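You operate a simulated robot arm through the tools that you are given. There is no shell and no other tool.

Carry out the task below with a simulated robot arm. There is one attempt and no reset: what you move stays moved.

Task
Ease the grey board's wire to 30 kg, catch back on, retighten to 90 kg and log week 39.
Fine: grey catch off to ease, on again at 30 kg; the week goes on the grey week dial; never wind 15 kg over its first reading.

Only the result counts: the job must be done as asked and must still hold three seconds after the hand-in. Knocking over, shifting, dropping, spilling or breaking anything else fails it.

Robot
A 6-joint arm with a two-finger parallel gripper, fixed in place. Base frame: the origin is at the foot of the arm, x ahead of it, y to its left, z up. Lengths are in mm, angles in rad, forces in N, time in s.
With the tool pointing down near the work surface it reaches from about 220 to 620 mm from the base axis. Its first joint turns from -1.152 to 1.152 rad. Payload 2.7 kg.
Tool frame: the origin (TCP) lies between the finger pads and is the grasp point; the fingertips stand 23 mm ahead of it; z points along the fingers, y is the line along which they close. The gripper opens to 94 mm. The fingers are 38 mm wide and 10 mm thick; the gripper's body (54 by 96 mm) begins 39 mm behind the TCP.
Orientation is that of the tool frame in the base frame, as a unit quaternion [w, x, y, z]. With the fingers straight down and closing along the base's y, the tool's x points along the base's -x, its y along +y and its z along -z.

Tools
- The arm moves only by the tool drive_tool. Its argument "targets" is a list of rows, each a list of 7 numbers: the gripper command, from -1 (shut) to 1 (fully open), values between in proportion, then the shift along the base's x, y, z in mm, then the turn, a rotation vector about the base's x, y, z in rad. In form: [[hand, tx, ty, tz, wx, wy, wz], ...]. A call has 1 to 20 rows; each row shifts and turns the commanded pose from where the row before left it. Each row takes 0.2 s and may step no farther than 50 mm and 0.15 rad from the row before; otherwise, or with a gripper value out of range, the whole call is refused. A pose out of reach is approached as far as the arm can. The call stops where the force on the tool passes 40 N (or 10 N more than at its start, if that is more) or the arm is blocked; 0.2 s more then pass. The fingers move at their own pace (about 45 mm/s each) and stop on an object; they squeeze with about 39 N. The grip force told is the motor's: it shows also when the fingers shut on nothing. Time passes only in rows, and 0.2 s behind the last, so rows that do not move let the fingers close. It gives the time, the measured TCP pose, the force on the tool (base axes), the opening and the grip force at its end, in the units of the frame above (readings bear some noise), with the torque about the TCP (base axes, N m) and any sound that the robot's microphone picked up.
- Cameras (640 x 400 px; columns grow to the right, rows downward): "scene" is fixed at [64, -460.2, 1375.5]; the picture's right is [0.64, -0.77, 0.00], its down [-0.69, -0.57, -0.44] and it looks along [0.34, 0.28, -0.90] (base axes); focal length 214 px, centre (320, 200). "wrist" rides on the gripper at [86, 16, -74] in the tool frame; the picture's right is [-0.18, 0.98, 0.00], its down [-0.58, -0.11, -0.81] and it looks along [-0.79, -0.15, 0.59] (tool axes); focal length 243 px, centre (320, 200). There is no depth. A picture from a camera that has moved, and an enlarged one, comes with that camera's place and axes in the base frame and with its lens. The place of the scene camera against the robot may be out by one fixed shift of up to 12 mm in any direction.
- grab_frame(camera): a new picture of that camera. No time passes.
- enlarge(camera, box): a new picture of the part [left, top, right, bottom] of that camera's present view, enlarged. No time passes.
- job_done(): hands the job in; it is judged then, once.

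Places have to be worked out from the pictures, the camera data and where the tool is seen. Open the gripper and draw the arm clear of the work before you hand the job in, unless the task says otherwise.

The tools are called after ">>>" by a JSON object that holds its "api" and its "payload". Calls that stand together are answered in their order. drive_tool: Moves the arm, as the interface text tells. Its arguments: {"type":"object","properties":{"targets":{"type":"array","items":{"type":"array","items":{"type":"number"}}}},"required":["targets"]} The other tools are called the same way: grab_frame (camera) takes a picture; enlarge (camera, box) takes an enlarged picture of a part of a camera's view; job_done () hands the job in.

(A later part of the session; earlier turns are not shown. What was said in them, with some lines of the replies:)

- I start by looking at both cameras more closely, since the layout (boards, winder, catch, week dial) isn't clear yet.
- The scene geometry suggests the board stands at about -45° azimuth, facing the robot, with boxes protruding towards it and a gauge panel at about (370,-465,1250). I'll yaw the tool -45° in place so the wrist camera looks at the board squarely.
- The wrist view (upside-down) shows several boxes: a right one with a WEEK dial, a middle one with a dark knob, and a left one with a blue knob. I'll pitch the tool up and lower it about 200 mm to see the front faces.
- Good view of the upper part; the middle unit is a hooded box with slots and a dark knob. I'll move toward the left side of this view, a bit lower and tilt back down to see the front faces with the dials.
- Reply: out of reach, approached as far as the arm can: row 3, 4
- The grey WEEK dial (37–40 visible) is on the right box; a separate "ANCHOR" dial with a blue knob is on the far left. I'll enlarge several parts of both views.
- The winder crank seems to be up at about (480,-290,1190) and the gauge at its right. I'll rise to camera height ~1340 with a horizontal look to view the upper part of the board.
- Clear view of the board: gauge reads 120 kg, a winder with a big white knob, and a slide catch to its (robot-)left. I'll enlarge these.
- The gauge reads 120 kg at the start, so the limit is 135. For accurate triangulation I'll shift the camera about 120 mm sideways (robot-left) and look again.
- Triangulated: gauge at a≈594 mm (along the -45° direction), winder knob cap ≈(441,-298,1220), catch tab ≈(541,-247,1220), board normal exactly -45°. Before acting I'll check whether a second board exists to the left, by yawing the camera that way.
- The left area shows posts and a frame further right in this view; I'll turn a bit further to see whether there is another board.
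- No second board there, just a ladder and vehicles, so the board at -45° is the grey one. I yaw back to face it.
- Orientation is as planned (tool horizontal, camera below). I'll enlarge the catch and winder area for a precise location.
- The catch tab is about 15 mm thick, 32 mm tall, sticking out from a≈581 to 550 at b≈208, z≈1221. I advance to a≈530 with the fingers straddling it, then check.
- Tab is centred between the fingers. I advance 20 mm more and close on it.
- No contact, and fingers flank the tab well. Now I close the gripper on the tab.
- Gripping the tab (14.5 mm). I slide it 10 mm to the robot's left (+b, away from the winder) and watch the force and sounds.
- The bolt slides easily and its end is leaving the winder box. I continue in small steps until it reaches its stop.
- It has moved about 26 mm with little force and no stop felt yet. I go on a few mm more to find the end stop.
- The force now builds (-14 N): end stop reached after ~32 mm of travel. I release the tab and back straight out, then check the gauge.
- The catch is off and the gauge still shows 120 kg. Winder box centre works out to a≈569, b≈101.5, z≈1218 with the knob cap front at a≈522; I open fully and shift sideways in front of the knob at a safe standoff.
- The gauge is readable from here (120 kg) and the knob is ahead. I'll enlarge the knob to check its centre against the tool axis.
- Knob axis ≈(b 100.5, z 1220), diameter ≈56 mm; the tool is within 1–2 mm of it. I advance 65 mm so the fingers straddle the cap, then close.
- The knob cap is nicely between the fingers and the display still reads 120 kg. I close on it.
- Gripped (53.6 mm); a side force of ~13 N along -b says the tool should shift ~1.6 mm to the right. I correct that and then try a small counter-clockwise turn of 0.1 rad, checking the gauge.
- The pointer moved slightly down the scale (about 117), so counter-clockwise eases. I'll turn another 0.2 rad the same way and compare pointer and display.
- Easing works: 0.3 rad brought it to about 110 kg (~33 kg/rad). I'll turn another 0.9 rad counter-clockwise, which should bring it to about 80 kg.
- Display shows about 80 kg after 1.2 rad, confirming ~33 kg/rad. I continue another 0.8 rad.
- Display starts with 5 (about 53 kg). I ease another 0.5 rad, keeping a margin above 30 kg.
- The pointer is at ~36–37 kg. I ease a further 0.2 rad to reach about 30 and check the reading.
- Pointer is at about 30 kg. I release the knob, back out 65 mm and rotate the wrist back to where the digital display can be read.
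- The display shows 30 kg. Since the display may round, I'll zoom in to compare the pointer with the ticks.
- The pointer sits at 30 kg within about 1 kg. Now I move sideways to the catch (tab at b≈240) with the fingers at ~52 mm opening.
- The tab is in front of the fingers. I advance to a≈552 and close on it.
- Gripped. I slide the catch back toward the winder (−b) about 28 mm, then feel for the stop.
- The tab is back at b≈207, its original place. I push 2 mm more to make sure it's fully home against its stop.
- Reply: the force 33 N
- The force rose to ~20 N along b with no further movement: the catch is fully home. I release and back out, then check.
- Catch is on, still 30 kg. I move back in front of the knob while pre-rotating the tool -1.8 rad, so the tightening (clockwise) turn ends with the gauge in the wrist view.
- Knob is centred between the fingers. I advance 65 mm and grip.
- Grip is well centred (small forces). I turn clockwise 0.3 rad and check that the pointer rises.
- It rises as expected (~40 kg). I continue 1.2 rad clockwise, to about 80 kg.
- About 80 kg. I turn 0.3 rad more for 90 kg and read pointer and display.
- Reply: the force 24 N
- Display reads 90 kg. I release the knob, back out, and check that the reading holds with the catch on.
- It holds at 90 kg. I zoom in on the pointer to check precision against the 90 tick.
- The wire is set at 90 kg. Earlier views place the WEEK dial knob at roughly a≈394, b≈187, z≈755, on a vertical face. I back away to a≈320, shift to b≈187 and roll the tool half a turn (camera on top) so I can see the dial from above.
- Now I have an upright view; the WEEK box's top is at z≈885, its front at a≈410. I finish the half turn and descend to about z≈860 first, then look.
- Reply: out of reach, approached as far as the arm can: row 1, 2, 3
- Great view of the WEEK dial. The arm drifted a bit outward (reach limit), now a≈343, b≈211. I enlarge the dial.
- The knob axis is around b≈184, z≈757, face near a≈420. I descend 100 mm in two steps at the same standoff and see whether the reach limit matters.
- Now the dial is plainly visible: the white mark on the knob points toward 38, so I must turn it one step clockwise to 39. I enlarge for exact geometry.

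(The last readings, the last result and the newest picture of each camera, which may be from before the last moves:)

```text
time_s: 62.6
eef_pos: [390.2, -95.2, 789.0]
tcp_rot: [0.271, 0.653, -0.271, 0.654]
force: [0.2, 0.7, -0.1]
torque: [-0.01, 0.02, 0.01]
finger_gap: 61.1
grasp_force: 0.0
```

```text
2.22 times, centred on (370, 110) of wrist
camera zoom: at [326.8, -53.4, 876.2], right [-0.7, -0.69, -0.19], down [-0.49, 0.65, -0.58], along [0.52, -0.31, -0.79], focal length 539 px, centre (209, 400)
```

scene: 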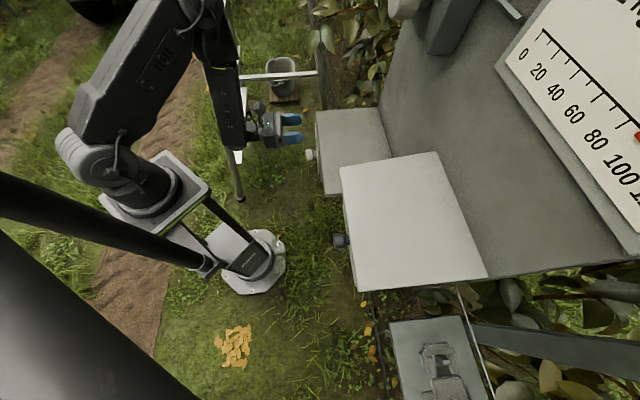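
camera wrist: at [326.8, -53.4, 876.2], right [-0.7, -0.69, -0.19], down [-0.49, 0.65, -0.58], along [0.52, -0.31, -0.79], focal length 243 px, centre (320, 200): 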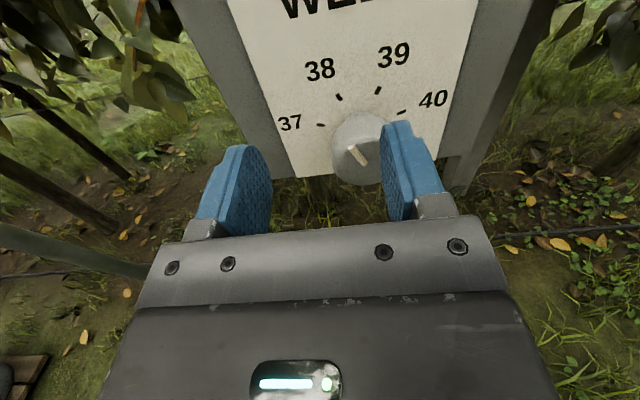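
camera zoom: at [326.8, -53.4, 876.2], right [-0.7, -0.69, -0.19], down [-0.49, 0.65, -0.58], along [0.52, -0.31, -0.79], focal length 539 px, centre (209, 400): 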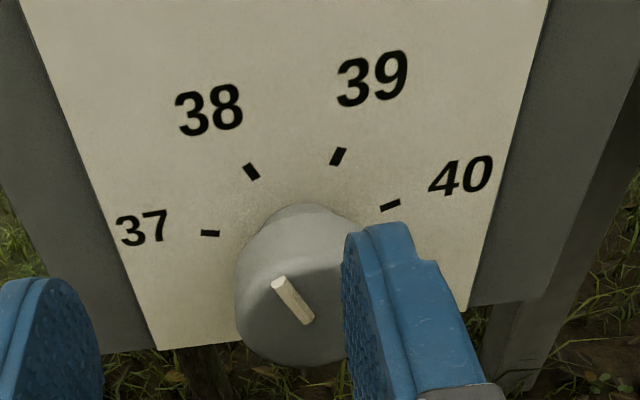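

Ticks lie at ±25° and ±75°; the mark is at 38 (25° left), so 39 needs +50° (0.873 rad) clockwise. Knob axis is b≈184.4, z≈758, cap front a≈382, face a≈420. I align the tool with the axis at the current standoff.

>>> {"api": "drive_tool", "payload": {"targets": [[0.4, -6, -6, -10, 0, 0, 0], [0.4, -6, -6, -10, 0, 0, 0], [0.4, -5.1, -5.1, -11, 0, 0, 0], [0.4, 0, 0, 0, 0, 0, 0]]}}

>>> {"api": "grab_frame", "payload": {"camera": "wrist"}}

>>> {"api": "enlarge", "payload": {"camera": "wrist", "box": [220, 0, 420, 220]}}

```text
time_s: 63.6
eef_pos: [374.4, -111.6, 759.2]
tcp_rot: [0.271, 0.652, -0.272, 0.654]
force: [-0.6, 0.2, -0.4]
torque: [0.01, 0.0, 0.02]
finger_gap: 65.9
grasp_force: 0.1
```

```text
taken
camera wrist: at [309.4, -70.4, 846.0], right [-0.7, -0.69, -0.19], down [-0.49, 0.65, -0.58], along [0.53, -0.31, -0.79], focal length 243 px, centre (320, 200)
```

wrist: 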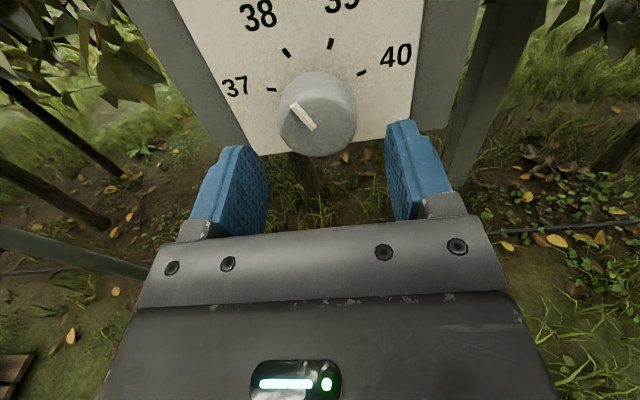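

```text
1.82 times, centred on (320, 110) of wrist
camera zoom: at [309.4, -70.4, 846.0], right [-0.7, -0.69, -0.19], down [-0.49, 0.65, -0.58], along [0.53, -0.31, -0.79], focal length 441 px, centre (320, 364)
```

zoom: 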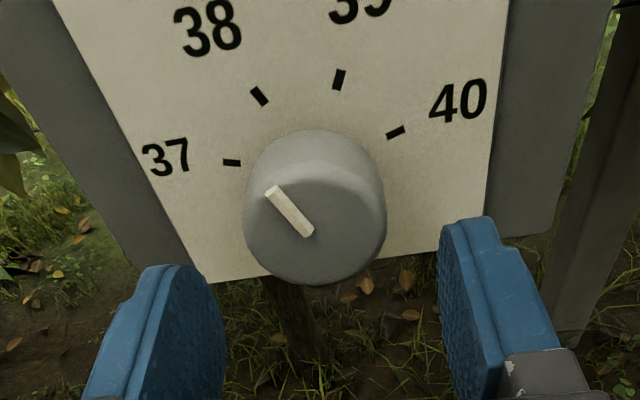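

Refining with three views, the face lies at a≈408.5 and the knob axis at b≈185, z≈766, cap front a≈377. I correct up by 7 mm and then advance to a≈375 with open fingers.

>>> {"api": "drive_tool", "payload": {"targets": [[0.4, -0.5, -0.5, 6.8, 0, 0, 0], [0.4, 0, 0, 0, 0, 0, 0], [0.4, 7.4, -7.4, 0, 0, 0, 0], [0.4, 7.4, -7.4, 0, 0, 0, 0], [0.4, 7.3, -7.3, 0, 0, 0, 0], [0.4, 0, 0, 0, 0, 0, 0]]}}

>>> {"api": "grab_frame", "payload": {"camera": "wrist"}}

>>> {"api": "enlarge", "payload": {"camera": "wrist", "box": [180, 60, 460, 240]}}

```text
time_s: 65.0
eef_pos: [393.9, -135.2, 766.3]
tcp_rot: [0.271, 0.652, -0.272, 0.653]
force: [0.1, 0.0, 0.2]
torque: [-0.02, -0.03, 0.02]
finger_gap: 65.6
grasp_force: 0.0
```

```text
taken
camera wrist: at [330.6, -93.0, 852.6], right [-0.7, -0.69, -0.19], down [-0.49, 0.65, -0.58], along [0.52, -0.31, -0.79], focal length 243 px, centre (320, 200)
```

wrist: 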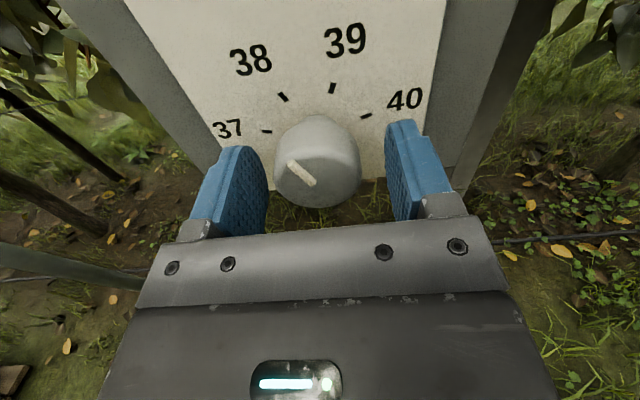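

```text
2.22 times, centred on (320, 150) of wrist
camera zoom: at [330.6, -93.0, 852.6], right [-0.7, -0.69, -0.19], down [-0.49, 0.65, -0.58], along [0.52, -0.31, -0.79], focal length 539 px, centre (320, 311)
```

zoom: 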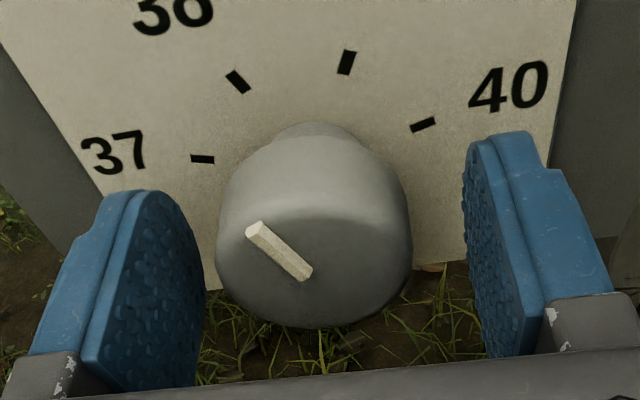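

Alignment is good (knob ~1.3 mm to the left of the tool axis). I correct that and close the fingers on the knob.

>>> {"api": "drive_tool", "payload": {"targets": [[0.4, 0.9, 0.9, -0.5, 0, 0, 0], [-1, 0, 0, 0, 0, 0, 0], [-1, 0, 0, 0, 0, 0, 0], [-1, 0, 0, 0, 0, 0, 0], [-1, 0, 0, 0, 0, 0, 0]]}}

>>> {"api": "grab_frame", "payload": {"camera": "wrist"}}

```text
time_s: 66.2
eef_pos: [395.6, -134.8, 765.0]
tcp_rot: [0.271, 0.652, -0.271, 0.654]
force: [-3.4, -3.1, 0.8]
torque: [-0.06, -0.14, -0.17]
finger_gap: 41.3
grasp_force: 45.4
```

```text
taken
camera wrist: at [331.3, -92.2, 851.8], right [-0.7, -0.69, -0.19], down [-0.49, 0.65, -0.58], along [0.52, -0.31, -0.79], focal length 243 px, centre (320, 200)
```

wrist: 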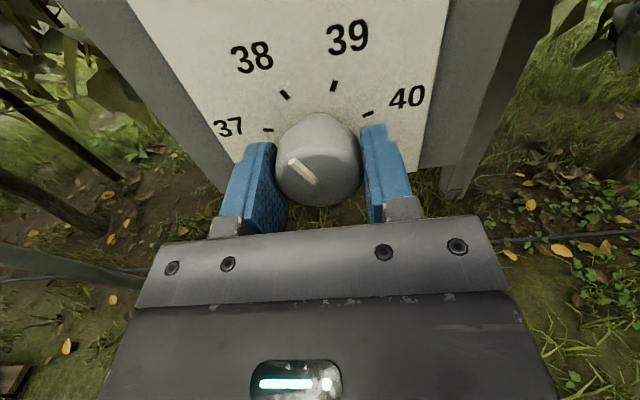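

Gripped on the knob with small forces. I turn clockwise 0.43 rad (half way) and check.

>>> {"api": "drive_tool", "payload": {"targets": [[-1, 0, 0, 0, 0.0618, -0.0618, 0], [-1, 0, 0, 0, 0.0618, -0.0618, 0], [-1, 0, 0, 0, 0.0618, -0.0618, 0], [-1, 0, 0, 0, 0.0618, -0.0618, 0], [-1, 0, 0, 0, 0.0618, -0.0618, 0], [-1, 0, 0, 0, 0, 0, 0]]}}

>>> {"api": "grab_frame", "payload": {"camera": "wrist"}}

```text
time_s: 67.6
eef_pos: [396.2, -132.7, 766.0]
tcp_rot: [0.121, 0.579, -0.405, 0.697]
force: [4.3, 1.4, -3.3]
torque: [-0.28, -0.32, -0.12]
finger_gap: 41.6
grasp_force: 44.3
```

```text
taken
camera wrist: at [307.0, -116.5, 836.9], right [-0.57, -0.57, -0.59], down [-0.33, 0.81, -0.48], along [0.75, -0.08, -0.65], focal length 243 px, centre (320, 200)
```

wrist: 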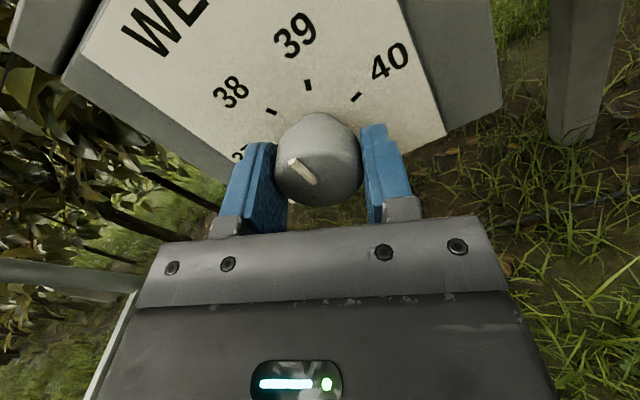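

The knob turns with the gripper. I complete the remaining 0.436 rad.

>>> {"api": "drive_tool", "payload": {"targets": [[-1, 0, 0, 0, 0.0618, -0.0618, 0], [-1, 0, 0, 0, 0.0618, -0.0618, 0], [-1, 0, 0, 0, 0.0618, -0.0618, 0], [-1, 0, 0, 0, 0.0618, -0.0618, 0], [-1, 0, 0, 0, 0.0618, -0.0618, 0], [-1, 0, 0, 0, 0, 0, 0]]}}

>>> {"api": "grab_frame", "payload": {"camera": "wrist"}}

>>> {"api": "enlarge", "payload": {"camera": "wrist", "box": [200, 20, 440, 220]}}

```text
time_s: 69.0
eef_pos: [396.7, -133.3, 766.2]
tcp_rot: [-0.034, 0.476, -0.521, 0.707]
force: [16.9, 17.1, 3.6]
torque: [-0.39, -0.36, -0.24]
finger_gap: 41.5
grasp_force: 44.2
```

```text
taken
camera wrist: at [289.6, -134.2, 808.8], right [-0.34, -0.35, -0.87], down [-0.21, 0.93, -0.29], along [0.92, 0.08, -0.39], focal length 243 px, centre (320, 200)
```

wrist: 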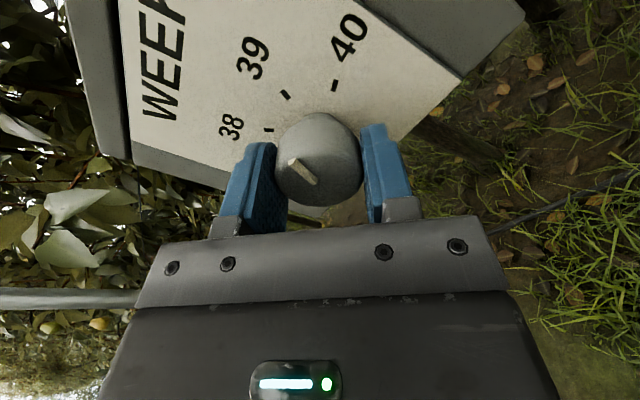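

```text
2.00 times, centred on (320, 120) of wrist
camera zoom: at [289.6, -134.2, 808.8], right [-0.34, -0.35, -0.87], down [-0.21, 0.93, -0.29], along [0.92, 0.08, -0.39], focal length 485 px, centre (320, 360)
```

zoom: 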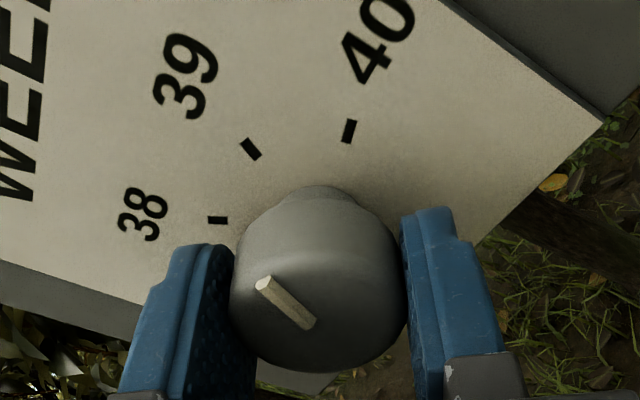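

The mark now lines up with 39 in the same way it did with 38. I release, back out 35 mm and verify from the front.

>>> {"api": "drive_tool", "payload": {"targets": [[0.4, 0, 0, 0, 0, 0, 0], [0.4, 0, 0, 0, 0, 0, 0], [0.4, 0, 0, 0, 0, 0, 0], [0.4, -8, 8, 0, 0, 0, 0], [0.4, -8, 8, 0, 0, 0, 0], [0.4, -8, 8, 0, 0, 0, 0], [0.4, 0, 0, 0, 0, 0, 0]]}}

>>> {"api": "grab_frame", "payload": {"camera": "wrist"}}

>>> {"api": "enlarge", "payload": {"camera": "wrist", "box": [180, 0, 440, 200]}}

```text
time_s: 70.6
eef_pos: [370.2, -109.4, 766.3]
tcp_rot: [-0.03, 0.477, -0.522, 0.707]
force: [-0.5, 0.0, -1.1]
torque: [0.01, -0.04, 0.0]
finger_gap: 66.1
grasp_force: 0.0
```

```text
taken
camera wrist: at [264.5, -110.6, 808.5], right [-0.35, -0.34, -0.87], down [-0.2, 0.94, -0.29], along [0.92, 0.08, -0.39], focal length 243 px, centre (320, 200)
```

wrist: 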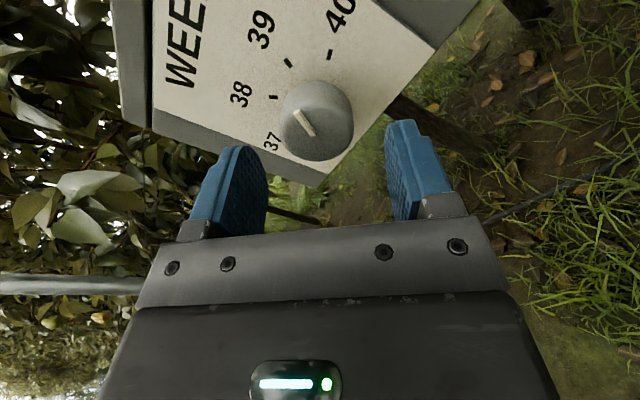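

```text
2.00 times, centred on (310, 100) of wrist
camera zoom: at [264.5, -110.6, 808.5], right [-0.35, -0.34, -0.87], down [-0.2, 0.94, -0.29], along [0.92, 0.08, -0.39], focal length 485 px, centre (340, 400)
```

zoom: 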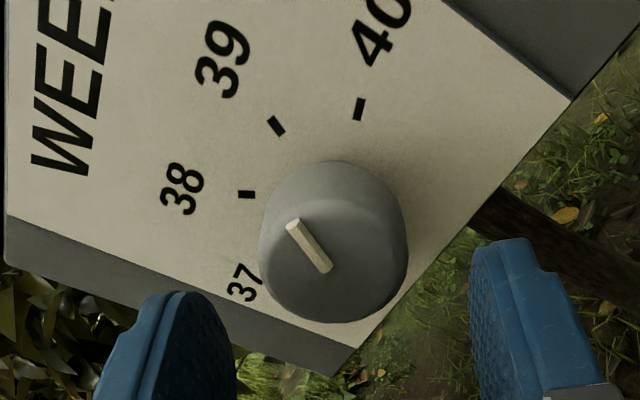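

The mark appears on 39. I roll the tool back to upright to verify the angle against the 39 tick accurately.

>>> {"api": "drive_tool", "payload": {"targets": [[0.4, 0, 0, 0, -0.103, 0.103, 0], [0.4, 0, 0, 0, -0.103, 0.103, 0], [0.4, 0, 0, 0, -0.103, 0.103, 0], [0.4, 0, 0, 0, -0.103, 0.103, 0], [0.4, 0, 0, 0, -0.103, 0.103, 0], [0.4, 0, 0, 0, -0.103, 0.103, 0], [0.4, 0, 0, 0, 0, 0, 0]]}}

>>> {"api": "grab_frame", "payload": {"camera": "wrist"}}

>>> {"api": "enlarge", "payload": {"camera": "wrist", "box": [220, 0, 420, 180]}}

```text
time_s: 72.2
eef_pos: [370.3, -109.1, 765.3]
tcp_rot: [0.271, 0.653, -0.27, 0.654]
force: [0.7, 0.7, 0.2]
torque: [-0.01, 0.02, 0.03]
finger_gap: 66.0
grasp_force: 0.0
```

```text
taken
camera wrist: at [307.6, -67.7, 852.2], right [-0.7, -0.69, -0.18], down [-0.49, 0.65, -0.58], along [0.52, -0.32, -0.79], focal length 243 px, centre (320, 200)
```

wrist: 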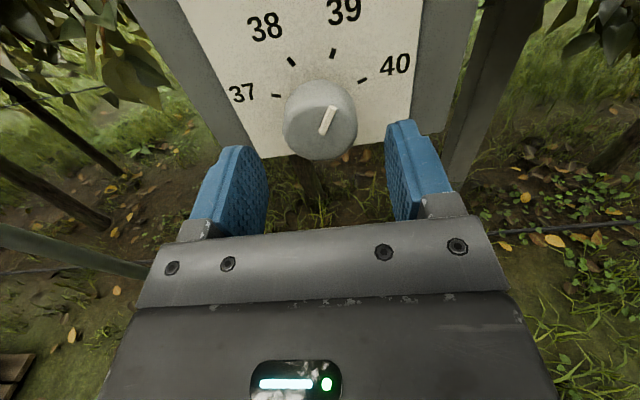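

```text
2.22 times, centred on (320, 90) of wrist
camera zoom: at [307.6, -67.7, 852.2], right [-0.7, -0.69, -0.18], down [-0.49, 0.65, -0.58], along [0.52, -0.32, -0.79], focal length 539 px, centre (320, 444)
```

zoom: 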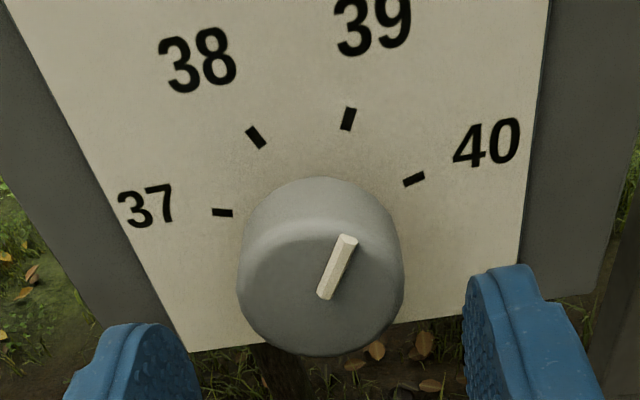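

The mark is ~26° right, i.e. on the 39 tick (25°). I open the gripper and lift the arm straight up, clear of the dial and board.

>>> {"api": "drive_tool", "payload": {"targets": [[1, -4, 4, 0, 0, 0, 0], [1, 0, 0, 40, 0, 0, 0], [1, 0, 0, 45, 0, 0, 0], [1, 0, 0, 45, 0, 0, 0], [1, 0, 0, 45, 0, 0, 0], [1, 0, 0, 45, 0, 0, 0], [1, 0, 0, 45, 0, 0, 0], [1, 0, 0, 45, 0, 0, 0], [1, 0, 0, 45, 0, 0, 0], [1, 0, 0, 45, 0, 0, 0]]}}

>>> {"api": "grab_frame", "payload": {"camera": "wrist"}}

>>> {"api": "grab_frame", "payload": {"camera": "scene"}}

```text
time_s: 74.4
eef_pos: [390.5, -107.9, 1161.4]
tcp_rot: [0.271, 0.653, -0.271, 0.653]
force: [-0.2, 0.0, 0.5]
torque: [0.0, 0.03, -0.01]
finger_gap: 94.2
grasp_force: 0.0
out of reach, approached as far as the arm can: row 6, 7
```

```text
taken
camera wrist: at [326.4, -66.6, 1248.0], right [-0.7, -0.69, -0.18], down [-0.49, 0.65, -0.58], along [0.52, -0.31, -0.79], focal length 243 px, centre (320, 200)
```

wrist: 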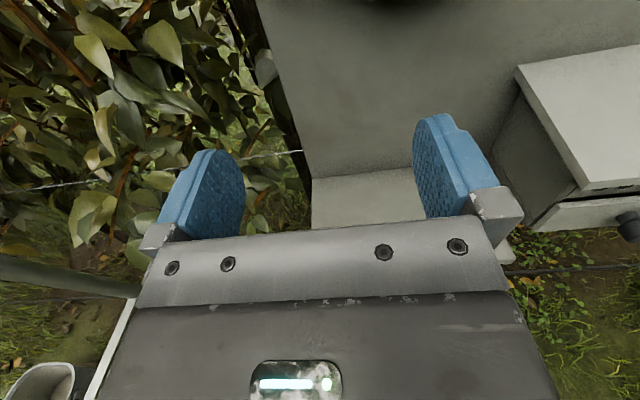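

```text
taken
```

scene: 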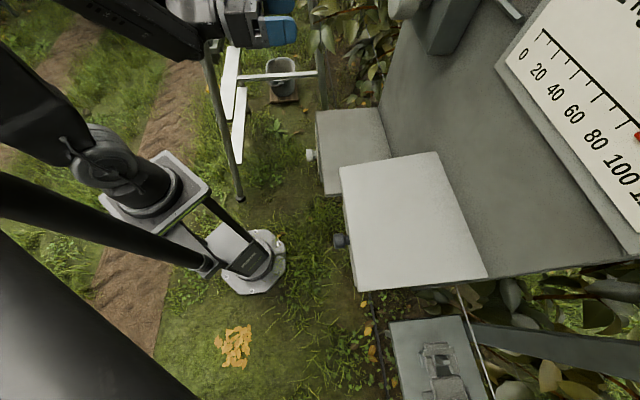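

Clear of the work. I lift a bit further to take a final look at the gauge and catch from above.

>>> {"api": "drive_tool", "payload": {"targets": [[1, 0, 0, 45, 0, 0, 0], [1, 0, 0, 45, 0, 0, 0], [1, 0, 0, 45, 0, 0, 0], [1, 0, 0, 45, 0, 0, 0], [1, 0, 0, 0, 0, 0, 0]]}}

>>> {"api": "grab_frame", "payload": {"camera": "wrist"}}

>>> {"api": "enlarge", "payload": {"camera": "wrist", "box": [300, 0, 640, 200]}}

>>> {"api": "enlarge", "payload": {"camera": "scene", "box": [520, 40, 640, 180]}}

```text
time_s: 75.6
eef_pos: [390.7, -107.0, 1341.2]
tcp_rot: [0.27, 0.653, -0.271, 0.654]
force: [-0.4, -0.2, 0.1]
torque: [0.03, 0.03, -0.03]
finger_gap: 93.9
grasp_force: 0.2
```

```text
taken
camera wrist: at [326.6, -66.7, 1428.3], right [-0.69, -0.69, -0.19], down [-0.49, 0.65, -0.58], along [0.52, -0.31, -0.79], focal length 243 px, centre (320, 200)
```

wrist: 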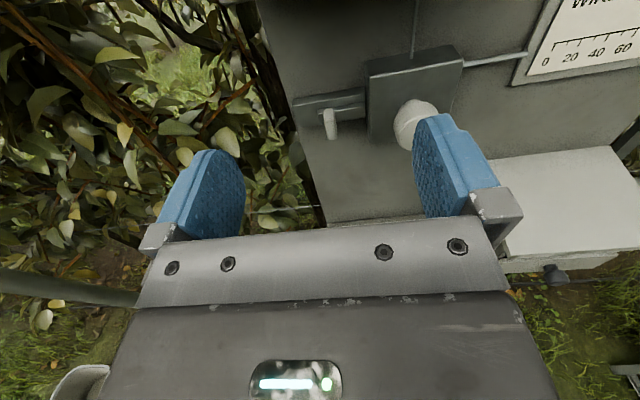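

```text
1.88 times, centred on (470, 100) of wrist
camera zoom: at [326.6, -66.7, 1428.3], right [-0.69, -0.69, -0.19], down [-0.49, 0.65, -0.58], along [0.52, -0.31, -0.79], focal length 457 px, centre (38, 388)
```

zoom: 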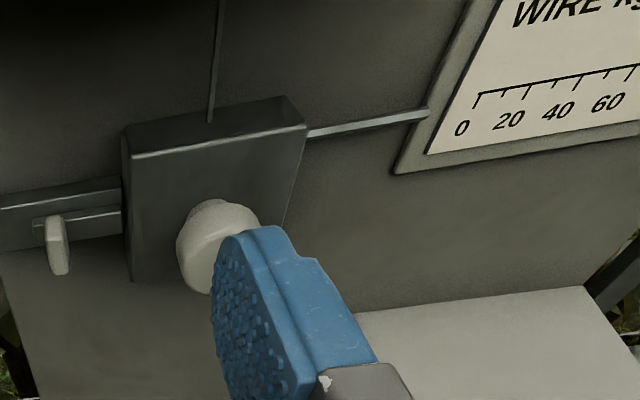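

```text
2.86 times, centred on (580, 110) of scene
camera zoom: at [64.0, -460.2, 1375.5], right [0.64, -0.77, 0.0], down [-0.69, -0.57, -0.44], along [0.34, 0.28, -0.9], focal length 613 px, centre (-423, 457)
```

zoom: 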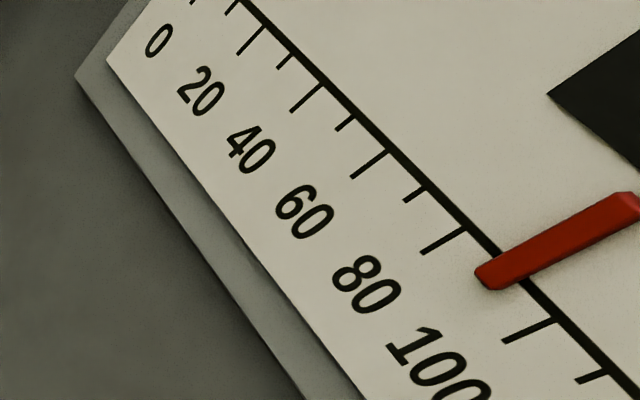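

Final check: the pointer holds at 90 kg, the catch bolt is fully in against the winder, the week dial is on 39, the gripper is open and the arm is clear. I hand the job in.

>>> {"api": "job_done", "payload": {}}

```text
The job is handed in.
```

The grey board's wire was eased from 120 kg to 30 kg, the catch was put back on, and the wire was retightened to 90 kg. The week dial is set to 39. I've handed the job in but have not been told how it was judged.

- **Easing:** I slid the grey catch off against its stop and turned the winder counter-clockwise to 30 kg. At 30 kg I pushed the catch fully home again.
- **Readings:** The digital display seems to round to about 10 kg, so I checked both settings against the pointer and ticks. Both agree within about 1–2 kg.
- **Retightening:** The display read 90 kg after I let go, and the pointer had not moved at the last look before hand-in. The wire never read above its first 120 kg, so it stayed under the 135 kg limit.
- **Week dial:** The mark started on 38. I turned it one step clockwise and checked that it lines up with the 39 tick.

The gripper is open and the arm is raised clear of the board. I noticed nothing else being moved or knocked.
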